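You operate a simulated robot arm through the tools that you are given. There is no shell and no other tool. Be economical: measure what you need, move in short steps, check, and stop when the job is done.

You are at the controls of a simulated two-armed robot. One attempt, no reset.

TASK
Wind the wash hose in through the wiper box so that it comes in clean.
Fine: beige pad in the box and lid shut first; brake off to wind, on again after.
Where things are to end (x, y in the base frame): beige wiper pad within 25 mm of [600, -70].

It is judged by the outcome, as a careful person would: the job done as asked, and still so three seconds after it is handed in. It fails if anything else is knocked over, pushed out of place, dropped, spilled or broken. A push-on lid holds only when it is set on centred and level and pressed home; a screw cap is set on level and turned clockwise until tight.

THE ROBOT
Two 7-joint arms with fingered hands on one trunk that stands fixed in place. Base frame: the origin is at the foot of the trunk, x ahead of it, y to its left, z up. Lengths are in mm, angles in rad, forces in N, time in s.
The left shoulder is at [57, 158, 1270], the right one opposite. With the tool pointing down near the work surface each hand reaches from about 440 to 840 mm from the base axis, measured 20 degrees to its own side. Payload 4 kg a hand.
The TCP of each hand is the grasp point between the finger pads, 30 mm short of the fingertips. In the tool frame z runs along the fingers and y along their closing line. The gripper opens to 104 mm. The gripper's body begins 35 mm behind the TCP. The gripper is a hand of 4 fingers: y runs from the thumb to the fingers, the wrist lies at [-15, -104, -178] in the tool frame, and closing takes about 1.5 s.
Orientation is that of the tool frame in the base frame, as a unit quaternion [w, x, y, z]. With the fingers straight down and the wrist toward the robot, the tool's x, y and z point along [0, 1, 0], [1, 0, 0] and [0, 0, -1] of the base frame.

THE INTERFACE
- The arms move only by the tool nudge_tool. It takes "left_targets", "right_targets" or both (then of equal length, played together; a hand with none holds still); each is a list of rows, each a list of 6 numbers: the turn, a rotation vector about the base's x, y, z in rad, then the shift along the base's x, y, z in m. In form: [[rx, ry, rz, dx, dy, dz], ...]. A call has 1 to 20 rows; each row shifts and turns the commanded pose from where the row before left it. "left_jaw" and "right_jaw" are, for a hand that has rows, the opening, from 0 (shut) to 1 (fully open), set as the call begins (left out, the last holds). Rows are played at 5 a second. More than 50 mm and 0.15 rad between two rows, or a gripper value outside its range, and nothing of the call is played. A pose out of reach is approached as far as the arm can. The call stops where the force on the tool passes 60 N (or 10 N more than at its start, if that is more) or the arm is blocked; 0.2 s more then pass. Each finger travels about 45 mm/s and halts on what it meets, pressing with about 33 N; the grip force reading is that of the motor and also rises with nothing between the fingers. The clock runs only during rows and for 0.2 s after the last one: add rows that do not move to give the fingers time. The reply holds the time, the measured pose of the TCP, the force on the tool along the base axes, the opening and the grip force, in the units named above and with some noise, with the torque about the TCP (base axes, N m) and any sound that the robot's microphone picked up.
- Cameras (640 x 400 px; columns grow to the right, rows downward): "scene" is now at [139, -16.9, 1489.3]; the picture's right is [-0.18, -0.98, 0.00], its down [-0.10, 0.02, -0.99] and it looks along [0.98, -0.18, -0.10] (base axes); focal length 214 px, centre (320, 200). "left" rides on the left gripper at [-61, -92, -130] in its tool frame; the picture's right is [-0.81, -0.27, 0.52], its down [0.53, -0.71, 0.46] and it looks along [0.24, 0.64, 0.72] (tool axes); focal length 275 px, centre (320, 200). "right" rides on the right gripper at [61, -92, -130] in its tool frame; the picture's right is [-0.81, 0.27, -0.52], its down [-0.53, -0.71, 0.45] and it looks along [-0.24, 0.64, 0.72] (tool axes); focal length 275 px, centre (320, 200). There is no depth. A picture from a camera that has moved, and an enlarged one, comes with that camera's place and axes in the base frame and with its lens.
- grab_frame(camera): a new picture of that camera. It takes no simulated time.
- slide_trunk(by): slides the trunk up (or, below 0, down) by that many mm; the arms and the scene camera ride with it, the base frame stays. It gives what a move gives, with no picture.
- curl_fingers(index, middle, ring, thumb_bend, thumb_turn, hand): sets how far each is bent, from 0 (flat) to 1 (curled in); at 0.3 the hand is open as for a grip, at 0.7 the pads meet at the TCP. One left out holds its place. A second passes; each finger stops where it meets its share of the squeeze, and holds until it gets a number again. A gripper value or a shape takes the hand back. It gives what a move gives, with no picture; readings hold the bend of each and the force on the fingers (four entries, about 0 where the hand has none), thumb and palm. thumb_turn goes from beside the hand (0) to across from the fingers (1), as for a grip.
- hand_shape(shape, hand): the hand has 4 fingers and takes this shape, open, in about a second: jaw (thumb against the fingers, like two jaws); tri (thumb and two fingers); tip (a fingertip pinch); poke (one finger out to press); point (the index stretched); flat (the hand flat); cup (the hand cupped); fist (a fist). The gripper value then closes the fingers along that shape, each until it touches; the sizes above hold for jaw. It gives what a move gives, with no picture.
- aim_head(pan, tilt): turns the head with the scene camera to pan (to the left, within 1.396 rad either way) and tilt (down, from -0.506 to 1.204), counted from straight ahead of the robot. It gives what a move gives.
- zoom(camera, box): a new picture of the part [left, top, right, bottom] of that camera's present view, enlarged. It takes no simulated time.
- close_job(): hands the job in; it is judged then, once.

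Go step by step. Nothing tells you positions but the pictures and the camera data: compare them with the known pose of the tool, close in by small moves and look again before you grip or let go. The budget is 120 turns and 86 pictures, counting those below and the enlarged ones. Unless the task says otherwise, let go and move clear before handing in.

The tools are called as a command line: name --argument value ..., lists and objects as JSON in quotes. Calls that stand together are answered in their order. nudge_tool: Moves the arms, as the interface text tells. Its arguments: {"type":"object","properties":{"left_targets":{"type":"array","items":{"type":"array","items":{"type":"number"}}},"left_jaw":{"type":"number"},"right_targets":{"type":"array","items":{"type":"array","items":{"type":"number"}}},"right_jaw":{"type":"number"}},"required":[]} The other tools are called the same way: slide_trunk (by) slides the trunk up or down; hand_shape (shape, hand) gives the hand a shape; curl_fingers (index, middle, ring, thumb_bend, thumb_turn, hand) moves the fingers one by one; aim_head (pan, tilt) turns the head that bears the scene camera; grab_frame (camera) takes a picture; zoom (camera, box) takes an enlarged picture of a part of a camera's view; close_job () hands the job in.

At the start:

```text
clock: 0.0
left_eef_pos: [385.3, 4.8, 1517.3]
left_ee_rot: [0.001, 0.707, 0.707, 0.0]
left_force: [-0.4, -0.2, 0.1]
left_wrist_torque: [0.0, 0.0, 0.03]
left_opening: 103.5
left_gripper_force: 0.1
left_shape: jaw
left_bend: [0.3, 0.3, 0.3, 0.3, 0.98]
left_finger forces: [0.1, 0.1, 0.0, 0.0, 0.0, 0.1]
right_eef_pos: [362.2, -382.6, 1531.0]
right_ee_rot: [0.0, 0.707, 0.708, 0.0]
right_force: [-0.2, -0.6, 0.5]
right_wrist_torque: [-0.05, -0.01, -0.02]
right_opening: 103.7
right_gripper_force: 0.2
right_shape: jaw
right_bend: [0.3, 0.3, 0.3, 0.3, 0.98]
right_finger forces: [0.0, 0.0, 0.0, 0.1, 0.1, 0.0]
trunk travel left (down, up): [-475.0, 32.0]
head pan, tilt: [-0.178, 0.089]
```

scene: 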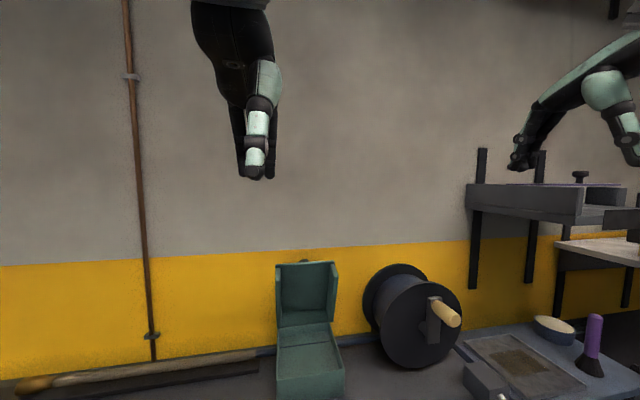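
right: 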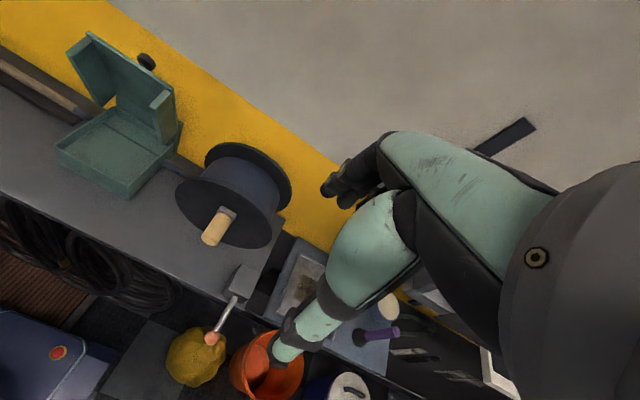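
left: 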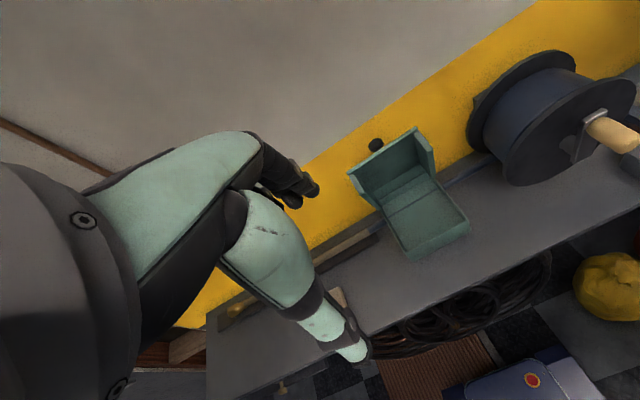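

I see a green open box with its lid up, a reel with a wooden crank knob to its right, and a bench with other items. I'll tilt the head down to get a better look at the worktop.

aim_head --pan -0.25 --tilt 0.75

grab_frame --camera "scene"

```text
clock: 1.0
left_eef_pos: [362.5, 4.1, 1522.1]
left_ee_rot: [0.005, 0.707, 0.707, 0.005]
left_force: [-0.2, -0.4, -0.1]
left_wrist_torque: [-0.01, -0.04, 0.03]
left_opening: 104.0
left_gripper_force: 0.0
left_shape: jaw
left_bend: [0.3, 0.3, 0.3, 0.3, 0.98]
left_finger forces: [0.0, 0.0, 0.0, 0.0, 0.0, 0.0]
right_eef_pos: [342.4, -382.5, 1535.4]
right_ee_rot: [0.006, 0.707, 0.707, 0.005]
right_force: [-0.9, 0.1, 0.1]
right_wrist_torque: [0.01, 0.01, 0.03]
right_opening: 103.6
right_gripper_force: 0.0
right_shape: jaw
right_bend: [0.3, 0.3, 0.3, 0.3, 0.98]
right_finger forces: [0.0, 0.0, 0.1, 0.1, 0.1, 0.0]
trunk travel left (down, up): [-475.0, 32.0]
head pan, tilt: [-0.25, 0.75]
```

```text
82 pictures are left
camera scene: at [126.3, -21.1, 1429.6], right [-0.25, -0.97, 0.0], down [-0.67, 0.17, -0.72], along [0.7, -0.18, -0.69], focal length 214 px, centre (320, 200)
```

scene: 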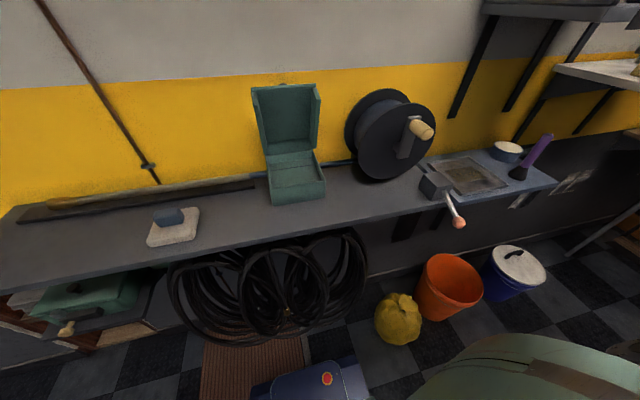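

The beige pad with a blue grip is on the bench at left; the box, reel and a brake lever (red knob) are to the right. I'll enlarge the main parts.

zoom --camera "scene" --box '[230, 70, 480, 230]'

zoom --camera "scene" --box '[0, 150, 300, 340]'

```text
2.50 times, centred on (355, 150) of scene
camera zoom: at [126.3, -21.1, 1429.6], right [-0.25, -0.97, 0.0], down [-0.67, 0.17, -0.72], along [0.7, -0.18, -0.69], focal length 536 px, centre (232, 325)
```

zoom: 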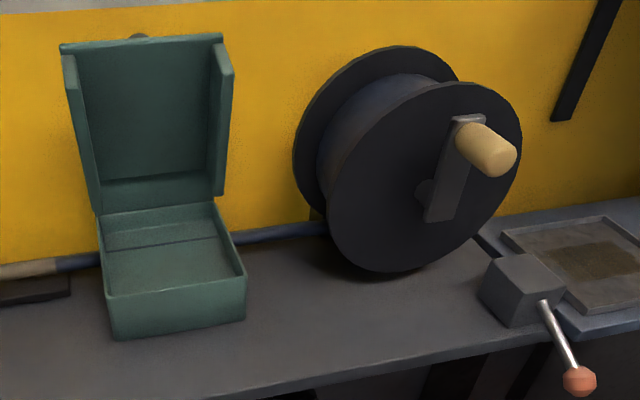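

```text
2.11 times, centred on (150, 245) of scene
camera zoom: at [126.3, -21.1, 1429.6], right [-0.25, -0.97, 0.0], down [-0.67, 0.17, -0.72], along [0.7, -0.18, -0.69], focal length 452 px, centre (678, 105)
```

zoom: 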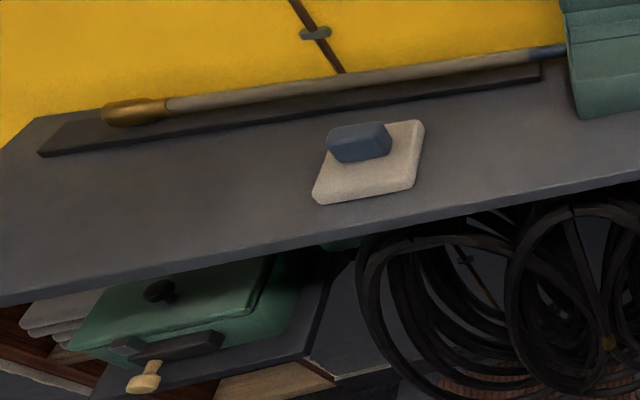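

The pad sits near (515, 228), and the box is centred near (600, -70) with its rim at about z 1100. The hose runs along the wall through the box to the reel. I'll bring the left hand over the pad for a closer look.

nudge_tool --left_targets '[[0, 0, 0, 0.0135, 0.0245, -0.034], [0, 0, 0, 0.0135, 0.0245, -0.034], [0, 0, 0, 0.0135, 0.0245, -0.034], [0, 0, 0, 0.0135, 0.0245, -0.034], [0, 0, 0, 0.0135, 0.0245, -0.034], [0, 0, 0, 0.0135, 0.0245, -0.034], [0, 0, 0, 0.0135, 0.0245, -0.034], [0, 0, 0, 0.0135, 0.0245, -0.034], [0, 0, 0, 0, 0, 0]]'

grab_frame --camera "left"

grab_frame --camera "scene"

```text
clock: 3.0
left_eef_pos: [473.0, 200.8, 1248.4]
left_ee_rot: [0.005, 0.707, 0.707, 0.006]
left_force: [-0.8, 0.0, -0.1]
left_wrist_torque: [0.05, -0.01, 0.01]
left_opening: 103.7
left_gripper_force: 0.1
left_shape: jaw
left_bend: [0.3, 0.3, 0.3, 0.3, 0.98]
left_finger forces: [0.0, 0.1, 0.0, 0.1, 0.1, 0.1]
right_eef_pos: [343.9, -384.2, 1534.8]
right_ee_rot: [0.005, 0.707, 0.707, 0.004]
right_force: [1.1, 0.1, -0.4]
right_wrist_torque: [-0.01, 0.0, -0.03]
right_opening: 104.1
right_gripper_force: 0.1
right_shape: jaw
right_bend: [0.3, 0.3, 0.3, 0.3, 0.98]
right_finger forces: [0.0, 0.0, 0.1, 0.0, 0.1, 0.1]
trunk travel left (down, up): [-475.0, 32.0]
head pan, tilt: [-0.25, 0.75]
```

```text
79 pictures are left
camera left: at [379.8, 138.1, 1376.9], right [-0.27, -0.81, -0.52], down [-0.71, 0.53, -0.46], along [0.65, 0.24, -0.72], focal length 275 px, centre (320, 200)
```

left: 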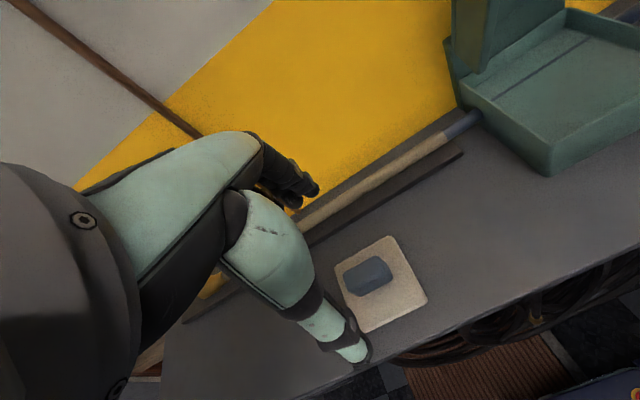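

```text
78 pictures are left
camera scene: at [127.9, -22.0, 1429.4], right [-0.25, -0.97, 0.0], down [-0.67, 0.17, -0.72], along [0.7, -0.18, -0.69], focal length 214 px, centre (320, 200)
```

scene: 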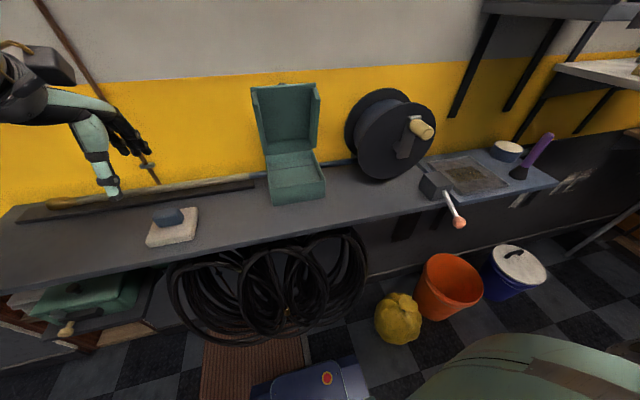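

The pad is about 90 mm square, nearly square to the axes, centred near (508, 212); its blue grip is about 22 mm wide in x. I'll lower the left hand above it and look.

nudge_tool --left_targets '[[0, 0, 0, 0.013, 0.004, -0.036], [0, 0, 0, 0.013, 0.004, -0.036], [0, 0, 0, 0.012, 0.004, -0.036], [0, 0, 0, 0, 0, 0]]'

grab_frame --camera "left"

zoom --camera "scene" --box '[80, 120, 280, 260]'

```text
clock: 4.0
left_eef_pos: [510.1, 214.4, 1139.9]
left_ee_rot: [0.004, 0.707, 0.707, 0.004]
left_force: [1.0, 0.8, -0.5]
left_wrist_torque: [0.01, -0.04, 0.02]
left_opening: 103.9
left_gripper_force: 0.0
left_shape: jaw
left_bend: [0.3, 0.3, 0.3, 0.3, 0.98]
left_finger forces: [0.0, 0.1, 0.1, 0.0, 0.0, 0.0]
right_eef_pos: [344.7, -382.4, 1533.9]
right_ee_rot: [0.005, 0.707, 0.707, 0.005]
right_force: [0.3, 0.1, 0.0]
right_wrist_torque: [0.02, -0.02, -0.04]
right_opening: 104.0
right_gripper_force: 0.1
right_shape: jaw
right_bend: [0.3, 0.3, 0.3, 0.3, 0.98]
right_finger forces: [0.0, 0.0, 0.1, 0.1, 0.0, 0.0]
trunk travel left (down, up): [-475.0, 32.0]
head pan, tilt: [-0.25, 0.75]
```

```text
77 pictures are left
camera left: at [417.2, 151.6, 1269.6], right [-0.27, -0.81, -0.52], down [-0.71, 0.53, -0.46], along [0.65, 0.24, -0.72], focal length 275 px, centre (320, 200)
```

left: 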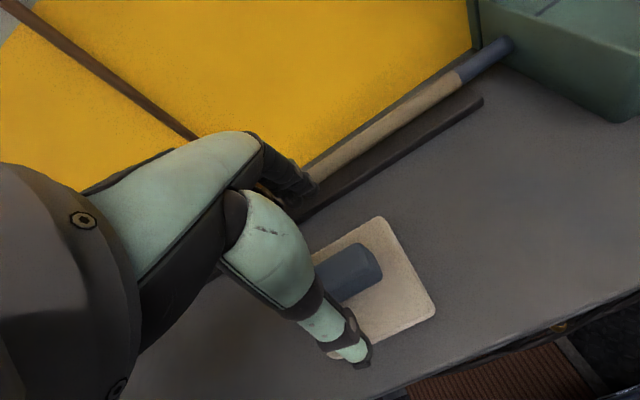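

```text
2.86 times, centred on (180, 190) of scene
camera zoom: at [128.2, -20.7, 1429.4], right [-0.25, -0.97, 0.0], down [-0.67, 0.17, -0.72], along [0.7, -0.18, -0.69], focal length 613 px, centre (720, 229)
```

zoom: 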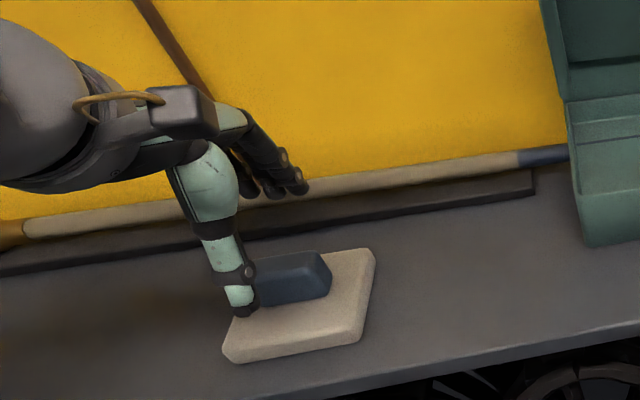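

The hand is centred over the grip in x and y. I'll lower it about 46 mm and close.

nudge_tool --left_targets '[[0, 0, 0, 0, -0.001, -0.023], [0, 0, 0, 0, -0.001, -0.023], [0, 0, 0, 0, 0, 0]]'

nudge_tool --left_targets '[[0, 0, 0, 0, 0, 0], [0, 0, 0, 0, 0, 0], [0, 0, 0, 0, 0, 0], [0, 0, 0, 0, 0, 0], [0, 0, 0, 0, 0, 0], [0, 0, 0, 0, 0, 0], [0, 0, 0, 0, 0, 0], [0, 0, 0, 0, 0, 0], [0, 0, 0, 0, 0, 0]]' --left_jaw 0

grab_frame --camera "left"

zoom --camera "scene" --box '[80, 120, 280, 260]'

```text
clock: 4.8
left_eef_pos: [511.9, 211.8, 1094.6]
left_ee_rot: [0.004, 0.707, 0.707, 0.005]
left_force: [0.4, -0.2, 0.0]
left_wrist_torque: [-0.03, 0.0, -0.04]
left_opening: 103.8
left_gripper_force: 0.0
left_shape: jaw
left_bend: [0.3, 0.3, 0.3, 0.3, 0.98]
left_finger forces: [0.1, 0.0, 0.0, 0.1, 0.0, 0.0]
right_eef_pos: [344.9, -384.0, 1535.5]
right_ee_rot: [0.005, 0.706, 0.708, 0.004]
right_force: [0.8, 0.0, -0.3]
right_wrist_torque: [-0.01, 0.01, 0.0]
right_opening: 103.8
right_gripper_force: 0.1
right_shape: jaw
right_bend: [0.3, 0.3, 0.3, 0.3, 0.98]
right_finger forces: [0.0, 0.1, 0.1, 0.0, 0.1, 0.0]
trunk travel left (down, up): [-475.0, 32.0]
head pan, tilt: [-0.25, 0.75]
```

```text
clock: 6.8
left_eef_pos: [511.2, 210.8, 1095.6]
left_ee_rot: [0.006, 0.707, 0.707, 0.005]
left_force: [0.1, -0.5, -0.7]
left_wrist_torque: [0.02, 0.02, 0.0]
left_opening: 20.2
left_gripper_force: 33.0
left_shape: jaw
left_bend: [0.73, 0.61, 0.62, 0.75, 1.0]
left_finger forces: [18.9, 7.9, 3.7, 0.0, 30.4, 0.1]
right_eef_pos: [344.9, -382.2, 1535.5]
right_ee_rot: [0.005, 0.707, 0.708, 0.004]
right_force: [-0.2, 0.7, 0.1]
right_wrist_torque: [-0.01, 0.01, 0.03]
right_opening: 104.0
right_gripper_force: 0.0
right_shape: jaw
right_bend: [0.3, 0.3, 0.3, 0.3, 0.98]
right_finger forces: [0.0, 0.0, 0.1, 0.0, 0.0, 0.0]
trunk travel left (down, up): [-475.0, 32.0]
head pan, tilt: [-0.25, 0.75]
```

```text
75 pictures are left
camera left: at [417.6, 148.6, 1224.0], right [-0.27, -0.81, -0.52], down [-0.71, 0.53, -0.46], along [0.65, 0.24, -0.72], focal length 275 px, centre (320, 200)
```

left: 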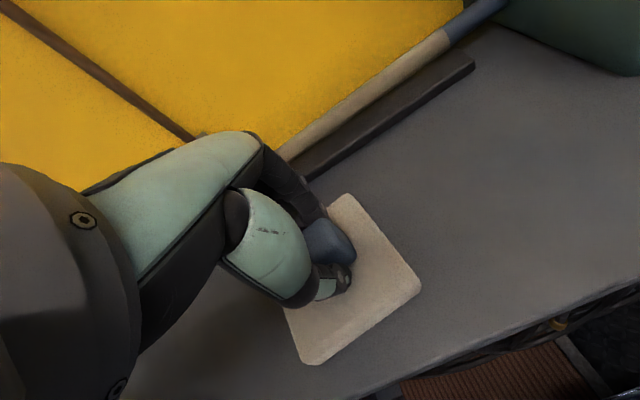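

```text
2.86 times, centred on (180, 190) of scene
camera zoom: at [128.3, -21.0, 1429.4], right [-0.25, -0.97, 0.0], down [-0.67, 0.17, -0.72], along [0.7, -0.18, -0.69], focal length 613 px, centre (720, 229)
```

zoom: 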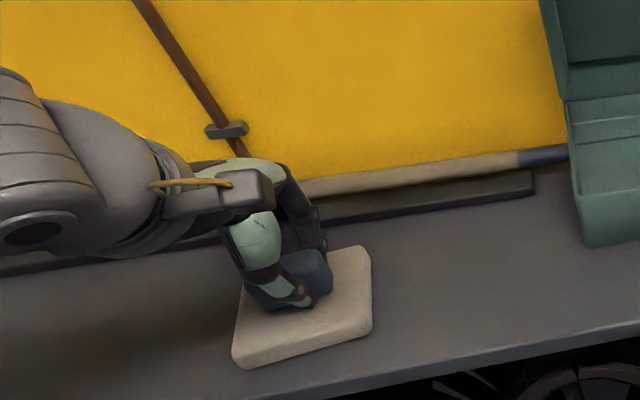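

The grip is held at 20 mm. I'll lift it and carry it to in front of the box so I can see inside.

nudge_tool --left_targets '[[0, 0, 0, 0, 0, 0.045], [0, 0, 0, 0, 0, 0.045], [0, 0, 0, 0, 0, 0.045], [0, 0, 0, -0.005, -0.045, 0.005], [0, 0, 0, -0.005, -0.045, 0.005], [0, 0, 0, -0.005, -0.045, 0.005], [0, 0, 0, -0.005, -0.045, 0.005], [0, 0, 0, -0.005, -0.045, 0.005], [0, 0, 0, -0.005, -0.045, 0.005], [0, 0, 0, 0, 0, 0]]'

grab_frame --camera "left"

grab_frame --camera "scene"

```text
clock: 9.0
left_eef_pos: [481.4, -59.6, 1261.4]
left_ee_rot: [0.006, 0.706, 0.708, 0.005]
left_force: [-0.2, -0.1, -1.1]
left_wrist_torque: [0.0, -0.01, 0.01]
left_opening: 20.3
left_gripper_force: 32.5
left_shape: jaw
left_bend: [0.73, 0.61, 0.63, 0.75, 1.0]
left_finger forces: [18.9, 7.8, 3.6, 0.0, 30.3, 0.0]
right_eef_pos: [344.8, -382.2, 1535.5]
right_ee_rot: [0.005, 0.707, 0.707, 0.003]
right_force: [0.5, 1.1, -0.6]
right_wrist_torque: [0.03, 0.0, 0.04]
right_opening: 103.9
right_gripper_force: 0.0
right_shape: jaw
right_bend: [0.3, 0.3, 0.3, 0.3, 0.98]
right_finger forces: [0.0, 0.0, 0.0, 0.0, 0.0, 0.0]
trunk travel left (down, up): [-475.0, 32.0]
head pan, tilt: [-0.25, 0.75]
```

```text
73 pictures are left
camera left: at [387.5, -121.0, 1390.5], right [-0.27, -0.81, -0.52], down [-0.71, 0.53, -0.47], along [0.65, 0.24, -0.72], focal length 275 px, centre (320, 200)
```

left: 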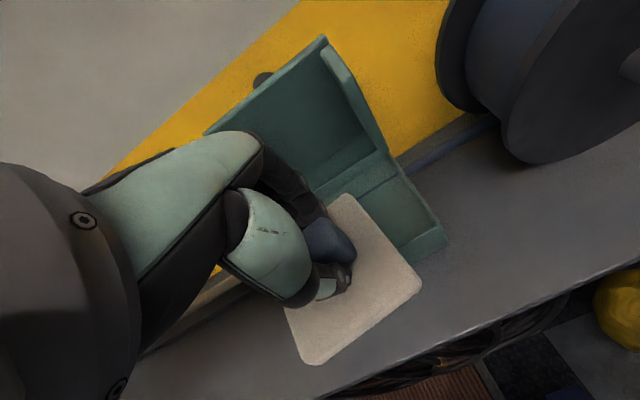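

```text
72 pictures are left
camera scene: at [128.3, -20.1, 1429.4], right [-0.25, -0.97, 0.0], down [-0.67, 0.17, -0.72], along [0.7, -0.18, -0.69], focal length 214 px, centre (320, 200)
```

scene: 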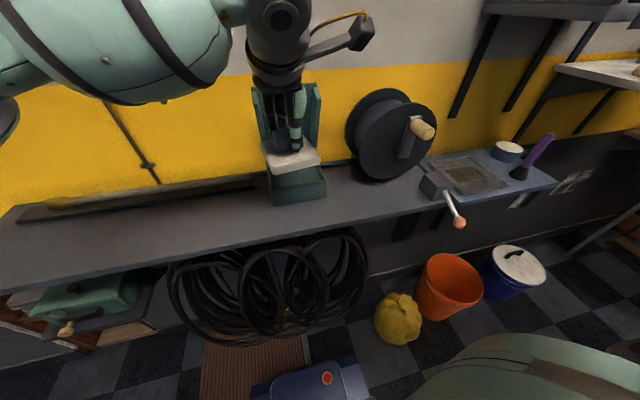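

I want a clear look into the box before placing the pad. The right wrist camera still sees it.

grab_frame --camera "right"

zoom --camera "right" --box '[40, 20, 220, 210]'

```text
71 pictures are left
camera right: at [250.9, -319.9, 1664.8], right [0.27, -0.81, 0.52], down [-0.71, -0.53, -0.46], along [0.65, -0.24, -0.72], focal length 275 px, centre (320, 200)
```

right: 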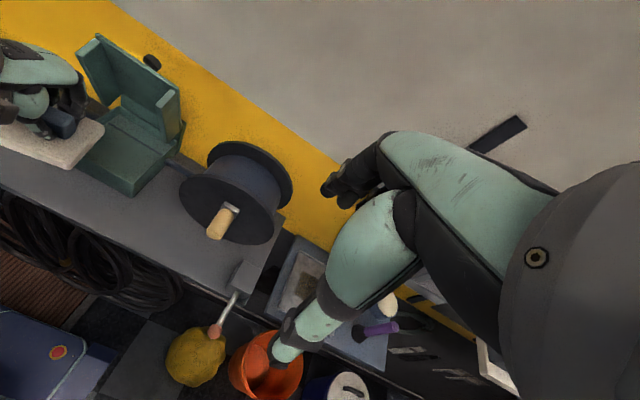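

```text
2.11 times, centred on (130, 115) of right
camera zoom: at [250.9, -319.9, 1664.8], right [0.27, -0.81, 0.52], down [-0.71, -0.53, -0.46], along [0.65, -0.24, -0.72], focal length 580 px, centre (720, 379)
```

zoom: 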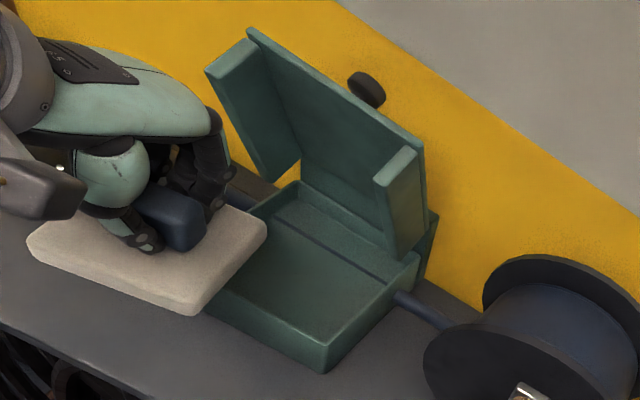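

The box body measures x 526–665, y -138 to -2, with the rim near 1103. The open lid's top edge seems to lean over at about (625, 1290), so I need its shape in detail before going in.

zoom --camera "left" --box '[200, 20, 480, 195]'

```text
2.29 times, centred on (340, 108) of left
camera zoom: at [387.5, -121.0, 1390.5], right [-0.27, -0.81, -0.52], down [-0.71, 0.53, -0.47], along [0.65, 0.24, -0.72], focal length 629 px, centre (274, 411)
```

zoom: 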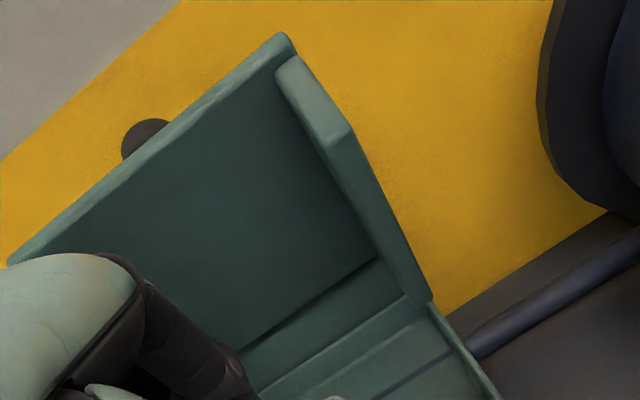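

The lid leans a bit forward over the box, so I'll go in low from the front. Gripping turned the pad about 10°, so I'll rotate it back while lowering to just above rim height, then check.

nudge_tool --left_targets '[[0, 0, -0.085, 0, -0.008, -0.02], [0, 0, -0.085, 0, -0.008, -0.02], [0, 0, 0, 0.015, 0, -0.025], [0, 0, 0, 0.025, 0, -0.02], [0, 0, 0, 0.02, 0, -0.005], [0, 0, 0, 0, 0, 0]]'

zoom --camera "right" --box '[20, 20, 220, 210]'

grab_frame --camera "left"

zoom --camera "scene" --box '[230, 70, 390, 220]'

```text
clock: 10.4
left_eef_pos: [541.8, -74.3, 1170.8]
left_ee_rot: [0.006, 0.764, 0.645, 0.004]
left_force: [-0.2, -0.7, 0.4]
left_wrist_torque: [-0.06, 0.02, -0.02]
left_opening: 20.1
left_gripper_force: 33.2
left_shape: jaw
left_bend: [0.73, 0.61, 0.63, 0.75, 1.0]
left_finger forces: [18.9, 7.8, 3.7, 0.1, 30.3, 0.1]
right_eef_pos: [345.1, -383.3, 1534.7]
right_ee_rot: [0.004, 0.707, 0.707, 0.004]
right_force: [0.1, 0.2, 0.0]
right_wrist_torque: [0.01, -0.03, 0.02]
right_opening: 103.7
right_gripper_force: 0.0
right_shape: jaw
right_bend: [0.3, 0.3, 0.3, 0.3, 0.98]
right_finger forces: [0.0, 0.0, 0.0, 0.0, 0.1, 0.1]
trunk travel left (down, up): [-475.0, 32.0]
head pan, tilt: [-0.25, 0.75]
```

```text
2.11 times, centred on (120, 115) of right
camera zoom: at [250.4, -320.9, 1664.7], right [0.27, -0.81, 0.52], down [-0.71, -0.53, -0.46], along [0.65, -0.24, -0.72], focal length 580 px, centre (741, 379)
```

zoom: 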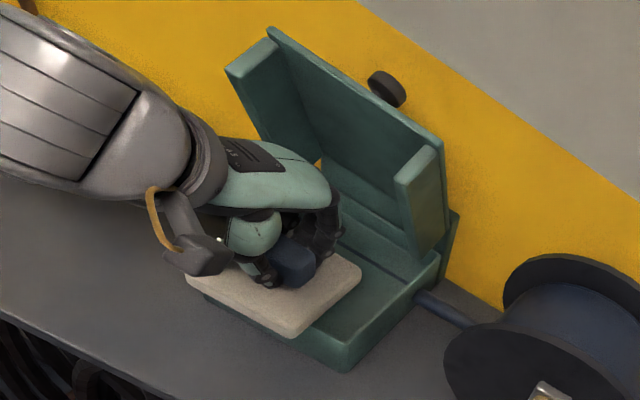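

```text
67 pictures are left
camera left: at [438.9, -120.5, 1299.6], right [-0.4, -0.75, -0.52], down [-0.61, 0.64, -0.47], along [0.69, 0.13, -0.72], focal length 275 px, centre (320, 200)
```

left: 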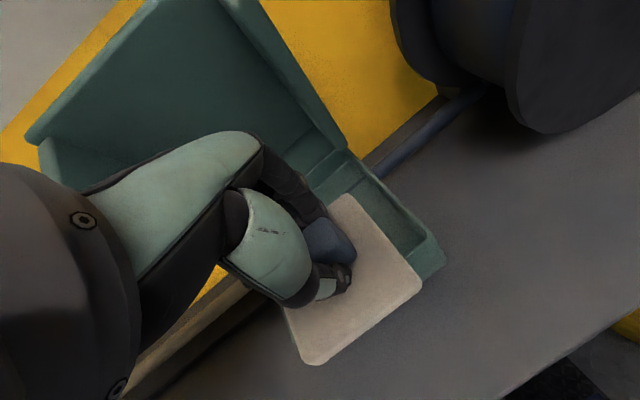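

```text
2.67 times, centred on (310, 145) of scene
camera zoom: at [128.1, -21.0, 1429.4], right [-0.25, -0.97, 0.0], down [-0.67, 0.17, -0.72], along [0.7, -0.18, -0.69], focal length 572 px, centre (347, 347)
```

zoom: 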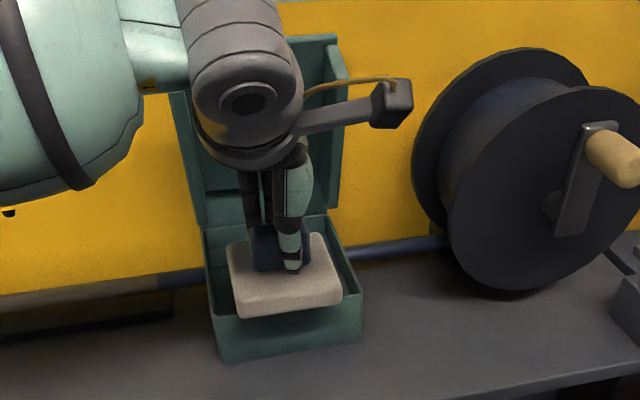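

The pad is aligned with the box and just above the rim. I'll move it forward in small steps, watching the force.

nudge_tool --left_targets '[[0, 0, 0, 0.015, 0, 0], [0, 0, 0, 0.015, 0, -0.001], [0, 0, 0, 0.015, 0, -0.002], [0, 0, 0, 0, 0, 0]]'

zoom --camera "right" --box '[20, 20, 220, 210]'

grab_frame --camera "left"

```text
clock: 11.4
left_eef_pos: [586.5, -74.7, 1167.2]
left_ee_rot: [0.005, 0.764, 0.645, 0.003]
left_force: [-0.3, -0.2, -0.3]
left_wrist_torque: [0.0, -0.01, -0.05]
left_opening: 20.0
left_gripper_force: 32.4
left_shape: jaw
left_bend: [0.73, 0.61, 0.63, 0.75, 1.0]
left_finger forces: [18.9, 7.7, 3.6, 0.1, 30.3, 0.1]
right_eef_pos: [345.3, -381.5, 1535.9]
right_ee_rot: [0.005, 0.707, 0.707, 0.004]
right_force: [-0.8, -0.5, -0.5]
right_wrist_torque: [-0.01, 0.04, -0.03]
right_opening: 103.7
right_gripper_force: 0.1
right_shape: jaw
right_bend: [0.3, 0.3, 0.3, 0.3, 0.98]
right_finger forces: [0.0, 0.1, 0.1, 0.0, 0.1, 0.1]
trunk travel left (down, up): [-475.0, 32.0]
head pan, tilt: [-0.25, 0.75]
```

```text
2.11 times, centred on (120, 115) of right
camera zoom: at [250.9, -321.0, 1664.6], right [0.27, -0.81, 0.52], down [-0.71, -0.53, -0.46], along [0.65, -0.24, -0.72], focal length 580 px, centre (741, 379)
```

zoom: 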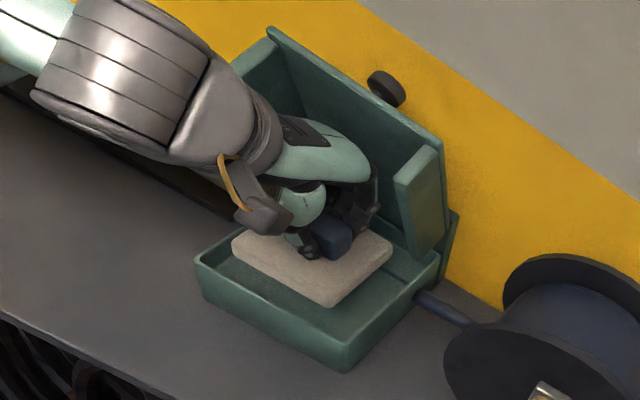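

```text
64 pictures are left
camera left: at [483.9, -120.6, 1296.8], right [-0.4, -0.75, -0.52], down [-0.61, 0.64, -0.47], along [0.69, 0.13, -0.72], focal length 275 px, centre (320, 200)
```

left: 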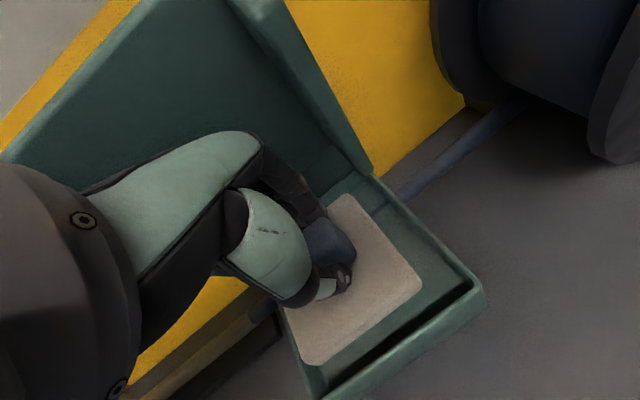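

There's clearance all round. I'll lower it into the box.

nudge_tool --left_targets '[[0, 0, 0, 0.001, 0, -0.015], [0, 0, 0, 0.001, 0, -0.015], [0, 0, 0, 0.001, 0, -0.015], [0, 0, 0, 0, 0, -0.008], [0, 0, 0, 0, 0, 0]]'

grab_frame --camera "left"

zoom --camera "right" --box '[20, 20, 220, 210]'

```text
clock: 12.7
left_eef_pos: [580.7, -76.8, 1130.4]
left_ee_rot: [0.019, 0.764, 0.645, 0.012]
left_force: [0.5, 1.2, 0.6]
left_wrist_torque: [-0.01, -0.02, 0.01]
left_opening: 21.8
left_gripper_force: 32.6
left_shape: jaw
left_bend: [0.73, 0.6, 0.62, 0.77, 0.99]
left_finger forces: [19.8, 8.6, 3.5, 0.1, 32.0, 0.0]
right_eef_pos: [328.1, -384.1, 1538.5]
right_ee_rot: [0.009, 0.707, 0.707, 0.009]
right_force: [0.0, 0.8, 0.1]
right_wrist_torque: [0.03, 0.02, 0.01]
right_opening: 103.9
right_gripper_force: 0.0
right_shape: jaw
right_bend: [0.3, 0.3, 0.3, 0.3, 0.98]
right_finger forces: [0.0, 0.0, 0.0, 0.0, 0.0, 0.0]
trunk travel left (down, up): [-475.0, 32.0]
head pan, tilt: [-0.25, 0.75]
stopped in row 5 (left hand): the force on the tool passed its limit (the readings are from after the stop); the commanded pose is now the measured one
```

```text
63 pictures are left
camera left: at [474.5, -121.3, 1257.2], right [-0.39, -0.76, -0.52], down [-0.59, 0.64, -0.49], along [0.71, 0.12, -0.7], focal length 275 px, centre (320, 200)
```

left: 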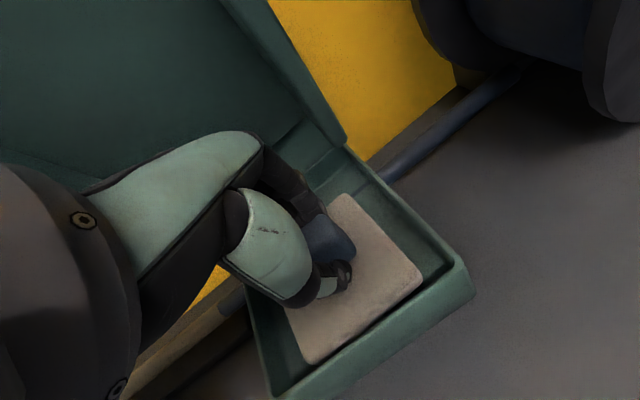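

```text
2.11 times, centred on (120, 115) of right
camera zoom: at [233.0, -321.9, 1666.4], right [0.26, -0.81, 0.52], down [-0.7, -0.53, -0.47], along [0.66, -0.24, -0.71], focal length 580 px, centre (741, 379)
```

zoom: 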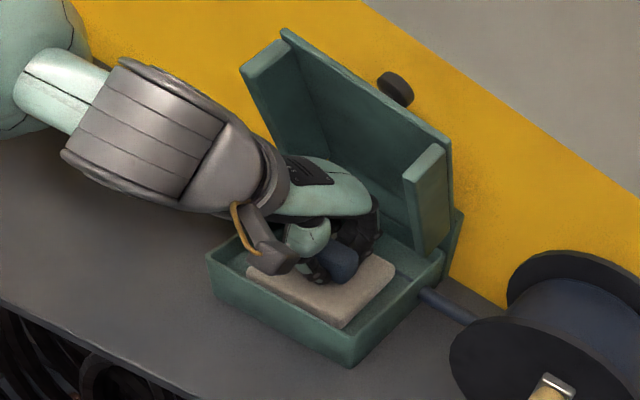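

Something was touched at about TCP z 1114, likely the box floor near 1059, and the arm backed off to z 1130. The pad still looks level and inside the walls, so I'll go down again gently in small steps.

nudge_tool --left_targets '[[0, 0, 0, 0.004, 0.001, -0.004], [0, 0, 0, 0.004, 0, -0.004], [0, 0, 0, 0.002, 0, -0.004], [0, 0, 0, 0, 0, 0]]'

```text
clock: 13.7
left_eef_pos: [586.8, -74.7, 1129.4]
left_ee_rot: [0.026, 0.764, 0.644, 0.013]
left_force: [-5.6, 3.4, 43.2]
left_wrist_torque: [0.04, 0.58, -0.09]
left_opening: 22.8
left_gripper_force: 32.6
left_shape: jaw
left_bend: [0.73, 0.6, 0.64, 0.77, 0.99]
left_finger forces: [21.8, 9.9, 4.2, 0.0, 60.7, 0.0]
right_eef_pos: [321.0, -382.3, 1541.7]
right_ee_rot: [0.011, 0.707, 0.707, 0.009]
right_force: [0.1, 0.0, -0.3]
right_wrist_torque: [0.01, 0.06, 0.01]
right_opening: 103.6
right_gripper_force: 0.0
right_shape: jaw
right_bend: [0.3, 0.3, 0.3, 0.3, 0.98]
right_finger forces: [0.0, 0.0, 0.0, 0.0, 0.0, 0.0]
trunk travel left (down, up): [-475.0, 32.0]
head pan, tilt: [-0.25, 0.75]
```

The pad resists at z 1129 with 43 N, so it's resting on something higher than the floor. I'll look closely at where the hose is and what it touches.

zoom --camera "left" --box '[240, 110, 500, 390]'

zoom --camera "right" --box '[60, 70, 180, 160]'

zoom --camera "scene" --box '[250, 120, 360, 220]'

```text
1.43 times, centred on (370, 250) of left
camera zoom: at [478.4, -119.6, 1254.2], right [-0.38, -0.76, -0.52], down [-0.59, 0.63, -0.5], along [0.71, 0.12, -0.69], focal length 393 px, centre (249, 129)
```

zoom: 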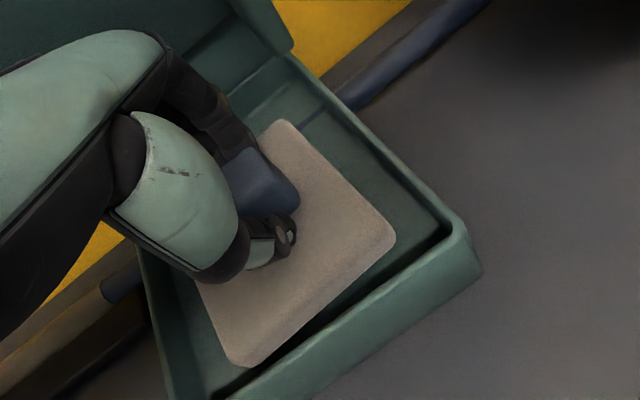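

```text
4.44 times, centred on (120, 115) of right
camera zoom: at [224.5, -319.9, 1668.9], right [0.26, -0.81, 0.53], down [-0.7, -0.53, -0.47], along [0.66, -0.25, -0.71], focal length 1224 px, centre (1209, 578)
```

zoom: 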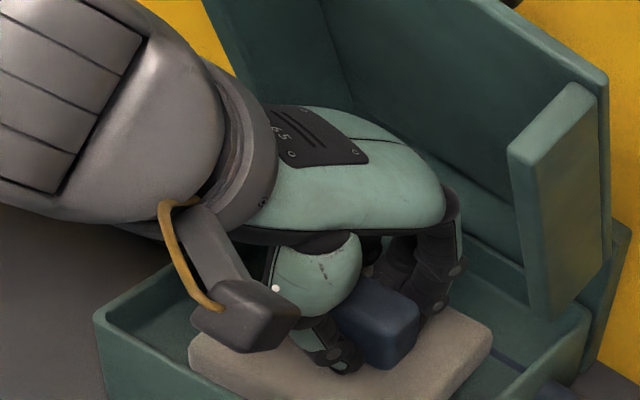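

```text
4.00 times, centred on (305, 170) of scene
camera zoom: at [121.2, -20.0, 1430.3], right [-0.25, -0.97, 0.0], down [-0.67, 0.17, -0.73], along [0.7, -0.18, -0.69], focal length 858 px, centre (380, 320)
```

zoom: 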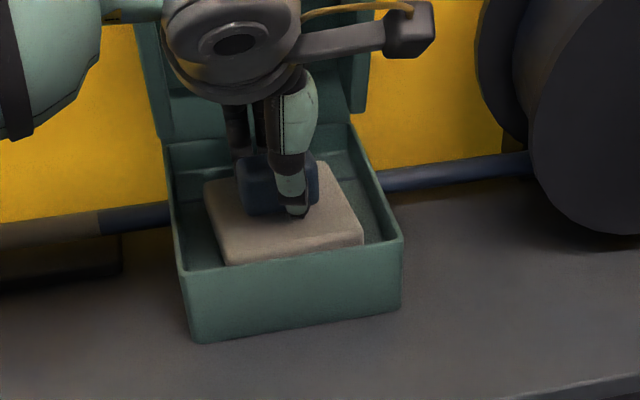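

The stereo check puts the hose at x≈630, z≈1070, half sunk in the box floor at about 1070, so the pad is already on the floor. I'll ease up a few millimetres and shift it forward so it covers the hose, centred near x 600.

nudge_tool --left_targets '[[0, 0, 0, 0, 0, 0.008], [0, 0, 0, 0, 0, 0.008], [0, 0, 0, 0.004, 0, 0], [0, 0, 0, 0.004, 0, 0], [0, 0, 0, 0.004, 0, 0], [0, 0, 0, 0.002, 0, 0], [0, 0, 0, 0, 0, 0]]'

zoom --camera "left" --box '[240, 110, 500, 390]'

zoom --camera "scene" --box '[250, 120, 360, 220]'

```text
clock: 15.3
left_eef_pos: [603.2, -75.2, 1135.6]
left_ee_rot: [0.019, 0.764, 0.645, 0.012]
left_force: [0.3, 0.9, -0.4]
left_wrist_torque: [-0.01, 0.03, -0.03]
left_opening: 21.9
left_gripper_force: 33.1
left_shape: jaw
left_bend: [0.73, 0.6, 0.65, 0.77, 0.99]
left_finger forces: [20.5, 8.1, 3.7, 0.0, 32.2, 0.0]
right_eef_pos: [327.6, -383.5, 1538.4]
right_ee_rot: [0.009, 0.708, 0.707, 0.009]
right_force: [0.0, 0.2, 0.1]
right_wrist_torque: [0.0, -0.01, -0.01]
right_opening: 103.7
right_gripper_force: 0.0
right_shape: jaw
right_bend: [0.3, 0.3, 0.3, 0.3, 0.98]
right_finger forces: [0.0, 0.1, 0.0, 0.1, 0.1, 0.0]
trunk travel left (down, up): [-475.0, 32.0]
head pan, tilt: [-0.25, 0.75]
```

```text
1.43 times, centred on (370, 250) of left
camera zoom: at [497.4, -120.0, 1262.1], right [-0.39, -0.76, -0.52], down [-0.59, 0.64, -0.49], along [0.71, 0.12, -0.7], focal length 393 px, centre (249, 129)
```

zoom: 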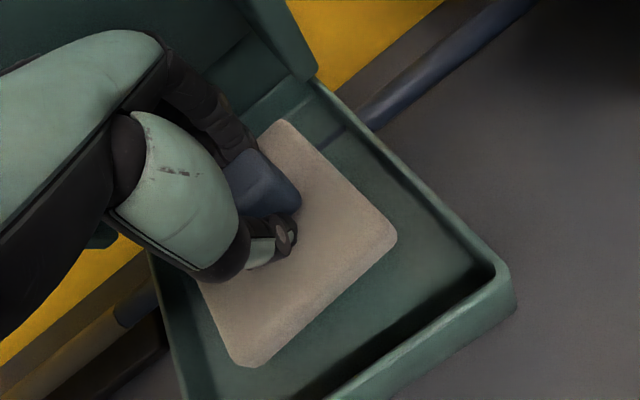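

```text
4.00 times, centred on (305, 170) of scene
camera zoom: at [128.0, -21.2, 1429.4], right [-0.25, -0.97, 0.0], down [-0.67, 0.17, -0.72], along [0.7, -0.18, -0.69], focal length 858 px, centre (380, 320)
```

zoom: 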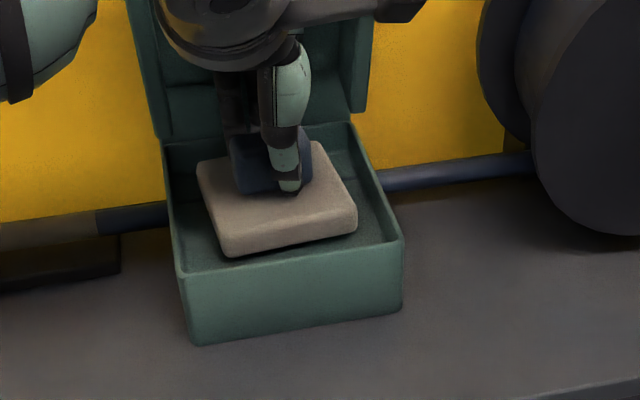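

The pad now covers the hose and is centred near (600, -70). I'll press it down lightly, then open partway.

nudge_tool --left_targets '[[0, 0, 0, 0, 0, -0.003], [0, 0, 0, 0, 0, -0.003], [0, 0, 0, 0, 0, -0.002], [0, 0, 0, 0, 0, 0]]'

```text
clock: 16.3
left_eef_pos: [605.5, -76.5, 1129.6]
left_ee_rot: [0.02, 0.763, 0.646, 0.012]
left_force: [0.8, 1.0, 8.0]
left_wrist_torque: [0.0, -0.07, -0.05]
left_opening: 21.9
left_gripper_force: 33.1
left_shape: jaw
left_bend: [0.73, 0.6, 0.65, 0.77, 0.99]
left_finger forces: [21.4, 8.6, 4.0, 0.0, 32.7, 0.0]
right_eef_pos: [325.9, -381.7, 1539.9]
right_ee_rot: [0.009, 0.707, 0.707, 0.009]
right_force: [-0.3, 0.8, -0.5]
right_wrist_torque: [0.01, -0.02, -0.01]
right_opening: 103.8
right_gripper_force: 0.0
right_shape: jaw
right_bend: [0.3, 0.3, 0.3, 0.3, 0.98]
right_finger forces: [0.0, 0.0, 0.0, 0.0, 0.1, 0.0]
trunk travel left (down, up): [-475.0, 32.0]
head pan, tilt: [-0.25, 0.75]
```

Light contact of 8 N. Opening partway.

nudge_tool --left_targets '[[0, 0, 0, 0, 0, 0], [0, 0, 0, 0, 0, 0], [0, 0, 0, 0, 0, 0], [0, 0, 0, 0, 0, 0], [0, 0, 0, 0, 0, 0]]' --left_jaw 0.45

zoom --camera "left" --box '[240, 110, 500, 390]'

```text
clock: 17.5
left_eef_pos: [603.0, -76.4, 1129.1]
left_ee_rot: [0.021, 0.763, 0.646, 0.012]
left_force: [2.8, -2.6, 13.1]
left_wrist_torque: [-0.11, 0.23, 0.06]
left_opening: 43.7
left_gripper_force: 0.0
left_shape: jaw
left_bend: [0.74, 0.47, 0.44, 0.77, 1.0]
left_finger forces: [0.1, 0.0, 0.1, 0.0, 12.9, 0.0]
right_eef_pos: [326.9, -381.8, 1538.5]
right_ee_rot: [0.008, 0.707, 0.707, 0.009]
right_force: [0.2, 0.5, 0.0]
right_wrist_torque: [0.0, 0.03, -0.01]
right_opening: 104.1
right_gripper_force: 0.2
right_shape: jaw
right_bend: [0.3, 0.3, 0.3, 0.3, 0.98]
right_finger forces: [0.0, 0.0, 0.0, 0.0, 0.0, 0.0]
trunk travel left (down, up): [-475.0, 32.0]
head pan, tilt: [-0.25, 0.75]
```

```text
1.43 times, centred on (370, 250) of left
camera zoom: at [497.1, -120.2, 1255.1], right [-0.38, -0.76, -0.52], down [-0.59, 0.64, -0.49], along [0.71, 0.12, -0.7], focal length 393 px, centre (249, 129)
```

zoom: 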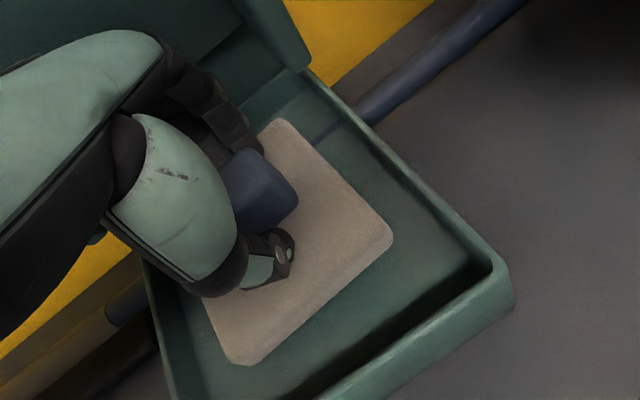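

The index finger and thumb haven't opened yet. I'll open a bit more and give it time.

nudge_tool --left_targets '[[0, 0, 0, 0, 0, 0.001], [0, 0, 0, 0, 0, 0], [0, 0, 0, 0, 0, 0], [0, 0, 0, 0, 0, 0], [0, 0, 0, 0, 0, 0], [0, 0, 0, 0, 0, 0]]' --left_jaw 0.65

grab_frame --camera "left"

```text
clock: 18.9
left_eef_pos: [602.2, -75.5, 1129.3]
left_ee_rot: [0.02, 0.764, 0.645, 0.011]
left_force: [-2.5, 0.4, 11.3]
left_wrist_torque: [-0.14, 0.33, 0.18]
left_opening: 57.7
left_gripper_force: 0.1
left_shape: jaw
left_bend: [0.28, 0.42, 0.36, 0.71, 1.0]
left_finger forces: [0.0, 6.4, 1.7, 0.1, 14.5, 0.0]
right_eef_pos: [325.6, -383.6, 1538.7]
right_ee_rot: [0.01, 0.707, 0.707, 0.008]
right_force: [0.4, -0.3, -0.3]
right_wrist_torque: [-0.05, 0.02, -0.03]
right_opening: 103.8
right_gripper_force: 0.1
right_shape: jaw
right_bend: [0.3, 0.3, 0.3, 0.3, 0.98]
right_finger forces: [0.0, 0.0, 0.0, 0.0, 0.0, 0.0]
trunk travel left (down, up): [-475.0, 32.0]
head pan, tilt: [-0.25, 0.75]
```

```text
55 pictures are left
camera left: at [496.2, -120.2, 1256.0], right [-0.39, -0.76, -0.52], down [-0.59, 0.64, -0.49], along [0.71, 0.12, -0.7], focal length 275 px, centre (320, 200)
```

left: 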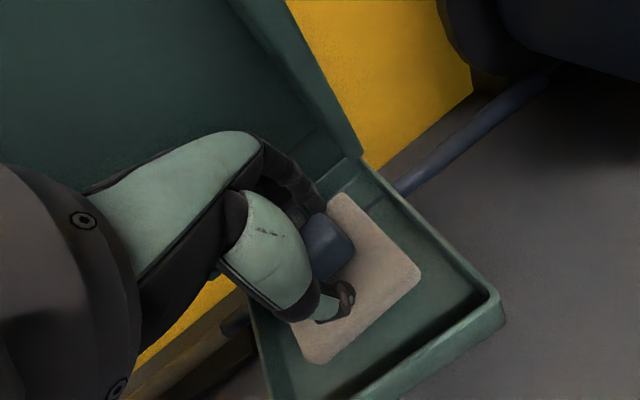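

The thumb and fingers are clear of the grip now. I'll lift gently straight up.

nudge_tool --left_targets '[[0, 0, 0, -0.003, 0, 0.008], [0, 0, 0, -0.003, 0, 0.01], [0, 0, 0, 0, 0, 0.01], [0, 0, 0, 0, 0, 0]]'

grab_frame --camera "left"

```text
clock: 19.9
left_eef_pos: [596.7, -76.1, 1157.4]
left_ee_rot: [0.019, 0.764, 0.644, 0.01]
left_force: [-9.3, -0.2, -4.1]
left_wrist_torque: [0.01, 0.08, 0.05]
left_opening: 64.8
left_gripper_force: 0.1
left_shape: jaw
left_bend: [0.28, 0.43, 0.37, 0.62, 1.0]
left_finger forces: [0.1, 7.8, 2.9, 0.0, 0.0, 0.1]
right_eef_pos: [326.7, -381.8, 1538.7]
right_ee_rot: [0.008, 0.707, 0.707, 0.009]
right_force: [-0.5, 0.0, -0.2]
right_wrist_torque: [-0.01, -0.01, -0.01]
right_opening: 104.0
right_gripper_force: 0.0
right_shape: jaw
right_bend: [0.3, 0.3, 0.3, 0.3, 0.98]
right_finger forces: [0.0, 0.1, 0.0, 0.0, 0.0, 0.0]
trunk travel left (down, up): [-475.0, 32.0]
head pan, tilt: [-0.25, 0.75]
```

```text
54 pictures are left
camera left: at [489.9, -120.5, 1283.9], right [-0.39, -0.76, -0.52], down [-0.59, 0.64, -0.49], along [0.71, 0.12, -0.7], focal length 275 px, centre (320, 200)
```

left: 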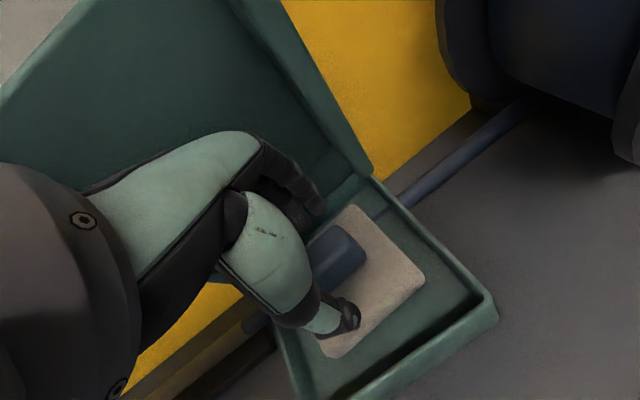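

The fingers touch the lid slightly. I'll back toward the robot while rising, then see the pad.

nudge_tool --left_targets '[[0, 0, 0, -0.008, 0, 0.008], [0, 0, 0, -0.015, 0, 0.01], [0, 0, 0, -0.03, 0, 0.02], [0, 0, 0, -0.04, 0.01, 0.02], [0, 0, 0, -0.03, 0.04, 0.02], [0, 0, 0, -0.01, 0.045, 0.02], [0, 0, 0, 0, 0.045, 0.0], [0, 0, 0, 0, 0.045, 0.0], [0, 0, 0, 0, 0, 0]]'

grab_frame --camera "scene"

zoom --camera "right" --box '[20, 20, 220, 210]'

```text
refused: row 5 steps farther than a row can; nothing moved
```

```text
53 pictures are left
camera scene: at [126.6, -21.0, 1429.5], right [-0.25, -0.97, 0.0], down [-0.67, 0.17, -0.72], along [0.7, -0.18, -0.69], focal length 214 px, centre (320, 200)
```

scene: 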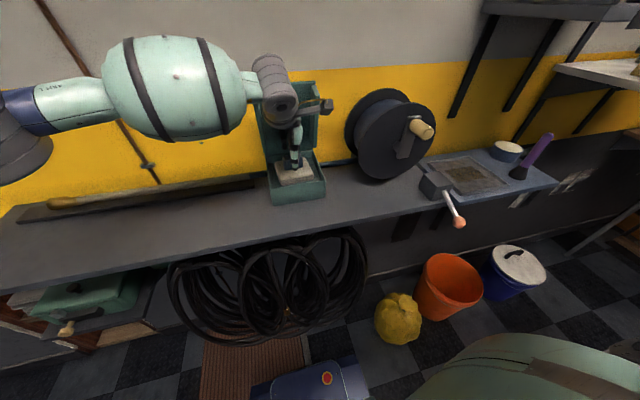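

```text
2.11 times, centred on (120, 115) of right
camera zoom: at [230.1, -321.1, 1667.6], right [0.26, -0.81, 0.52], down [-0.7, -0.53, -0.47], along [0.66, -0.24, -0.71], focal length 580 px, centre (741, 379)
```

zoom: 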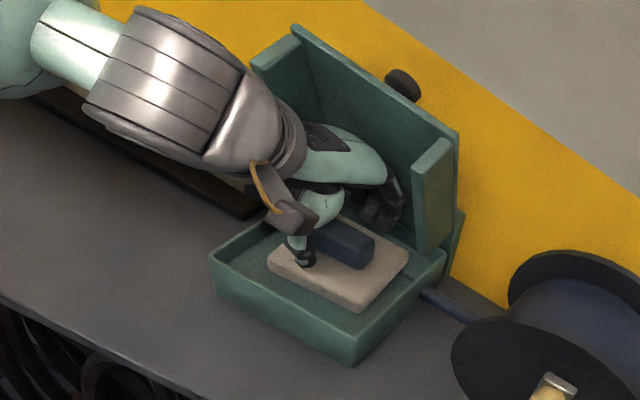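

The move was refused because one row stepped too far. The pad is lying flat in the box. I'll retreat with smaller rows.

nudge_tool --left_targets '[[0, 0, 0, -0.006, 0, 0.008], [0, 0, 0, -0.01, 0, 0.01], [0, 0, 0, -0.03, 0, 0.02], [0, 0, 0, -0.04, 0.01, 0.02], [0, 0, 0, -0.02, 0.03, 0.02], [0, 0, 0, -0.01, 0.04, 0.02], [0, 0, 0, 0, 0.045, 0.0], [0, 0, 0, 0, 0.045, 0.0], [0, 0, 0, 0, 0, 0]]'

zoom --camera "scene" --box '[230, 70, 390, 220]'

zoom --camera "right" --box '[20, 20, 220, 210]'

```text
clock: 21.9
left_eef_pos: [482.8, 93.9, 1255.6]
left_ee_rot: [0.018, 0.764, 0.645, 0.01]
left_force: [0.6, -0.2, -1.4]
left_wrist_torque: [0.02, -0.03, 0.0]
left_opening: 67.1
left_gripper_force: 0.0
left_shape: jaw
left_bend: [0.28, 0.39, 0.36, 0.62, 1.0]
left_finger forces: [0.1, 0.1, 0.0, 0.1, 0.1, 0.0]
right_eef_pos: [327.9, -384.5, 1539.2]
right_ee_rot: [0.008, 0.707, 0.707, 0.008]
right_force: [-0.6, -0.5, 0.1]
right_wrist_torque: [0.03, 0.0, 0.03]
right_opening: 103.9
right_gripper_force: 0.0
right_shape: jaw
right_bend: [0.3, 0.3, 0.3, 0.3, 0.98]
right_finger forces: [0.0, 0.0, 0.0, 0.0, 0.0, 0.1]
trunk travel left (down, up): [-475.0, 32.0]
head pan, tilt: [-0.25, 0.75]
```

```text
2.67 times, centred on (310, 145) of scene
camera zoom: at [128.2, -22.1, 1429.4], right [-0.25, -0.97, 0.0], down [-0.67, 0.17, -0.72], along [0.7, -0.18, -0.69], focal length 572 px, centre (347, 347)
```

zoom: 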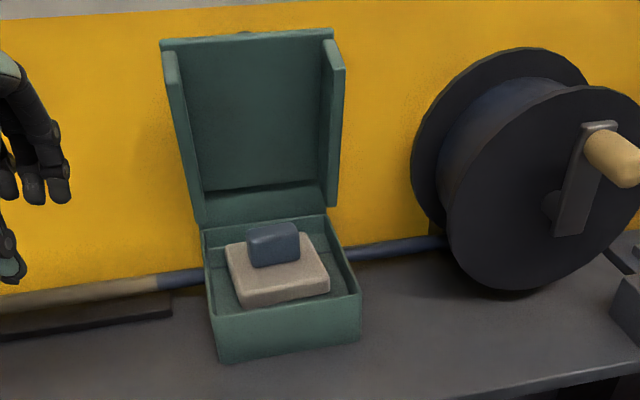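

```text
2.11 times, centred on (120, 115) of right
camera zoom: at [231.9, -322.4, 1667.1], right [0.26, -0.81, 0.52], down [-0.7, -0.53, -0.47], along [0.66, -0.24, -0.71], focal length 580 px, centre (741, 379)
```

zoom: 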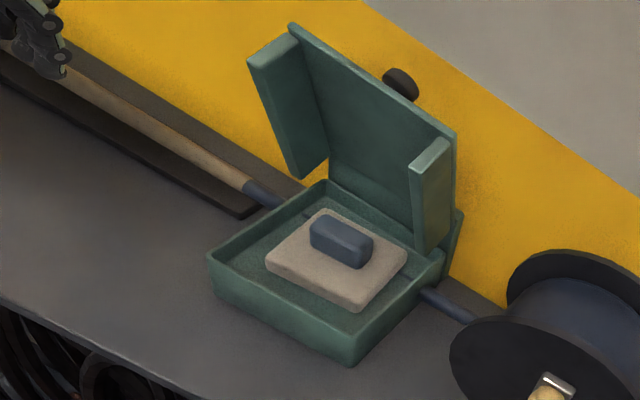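

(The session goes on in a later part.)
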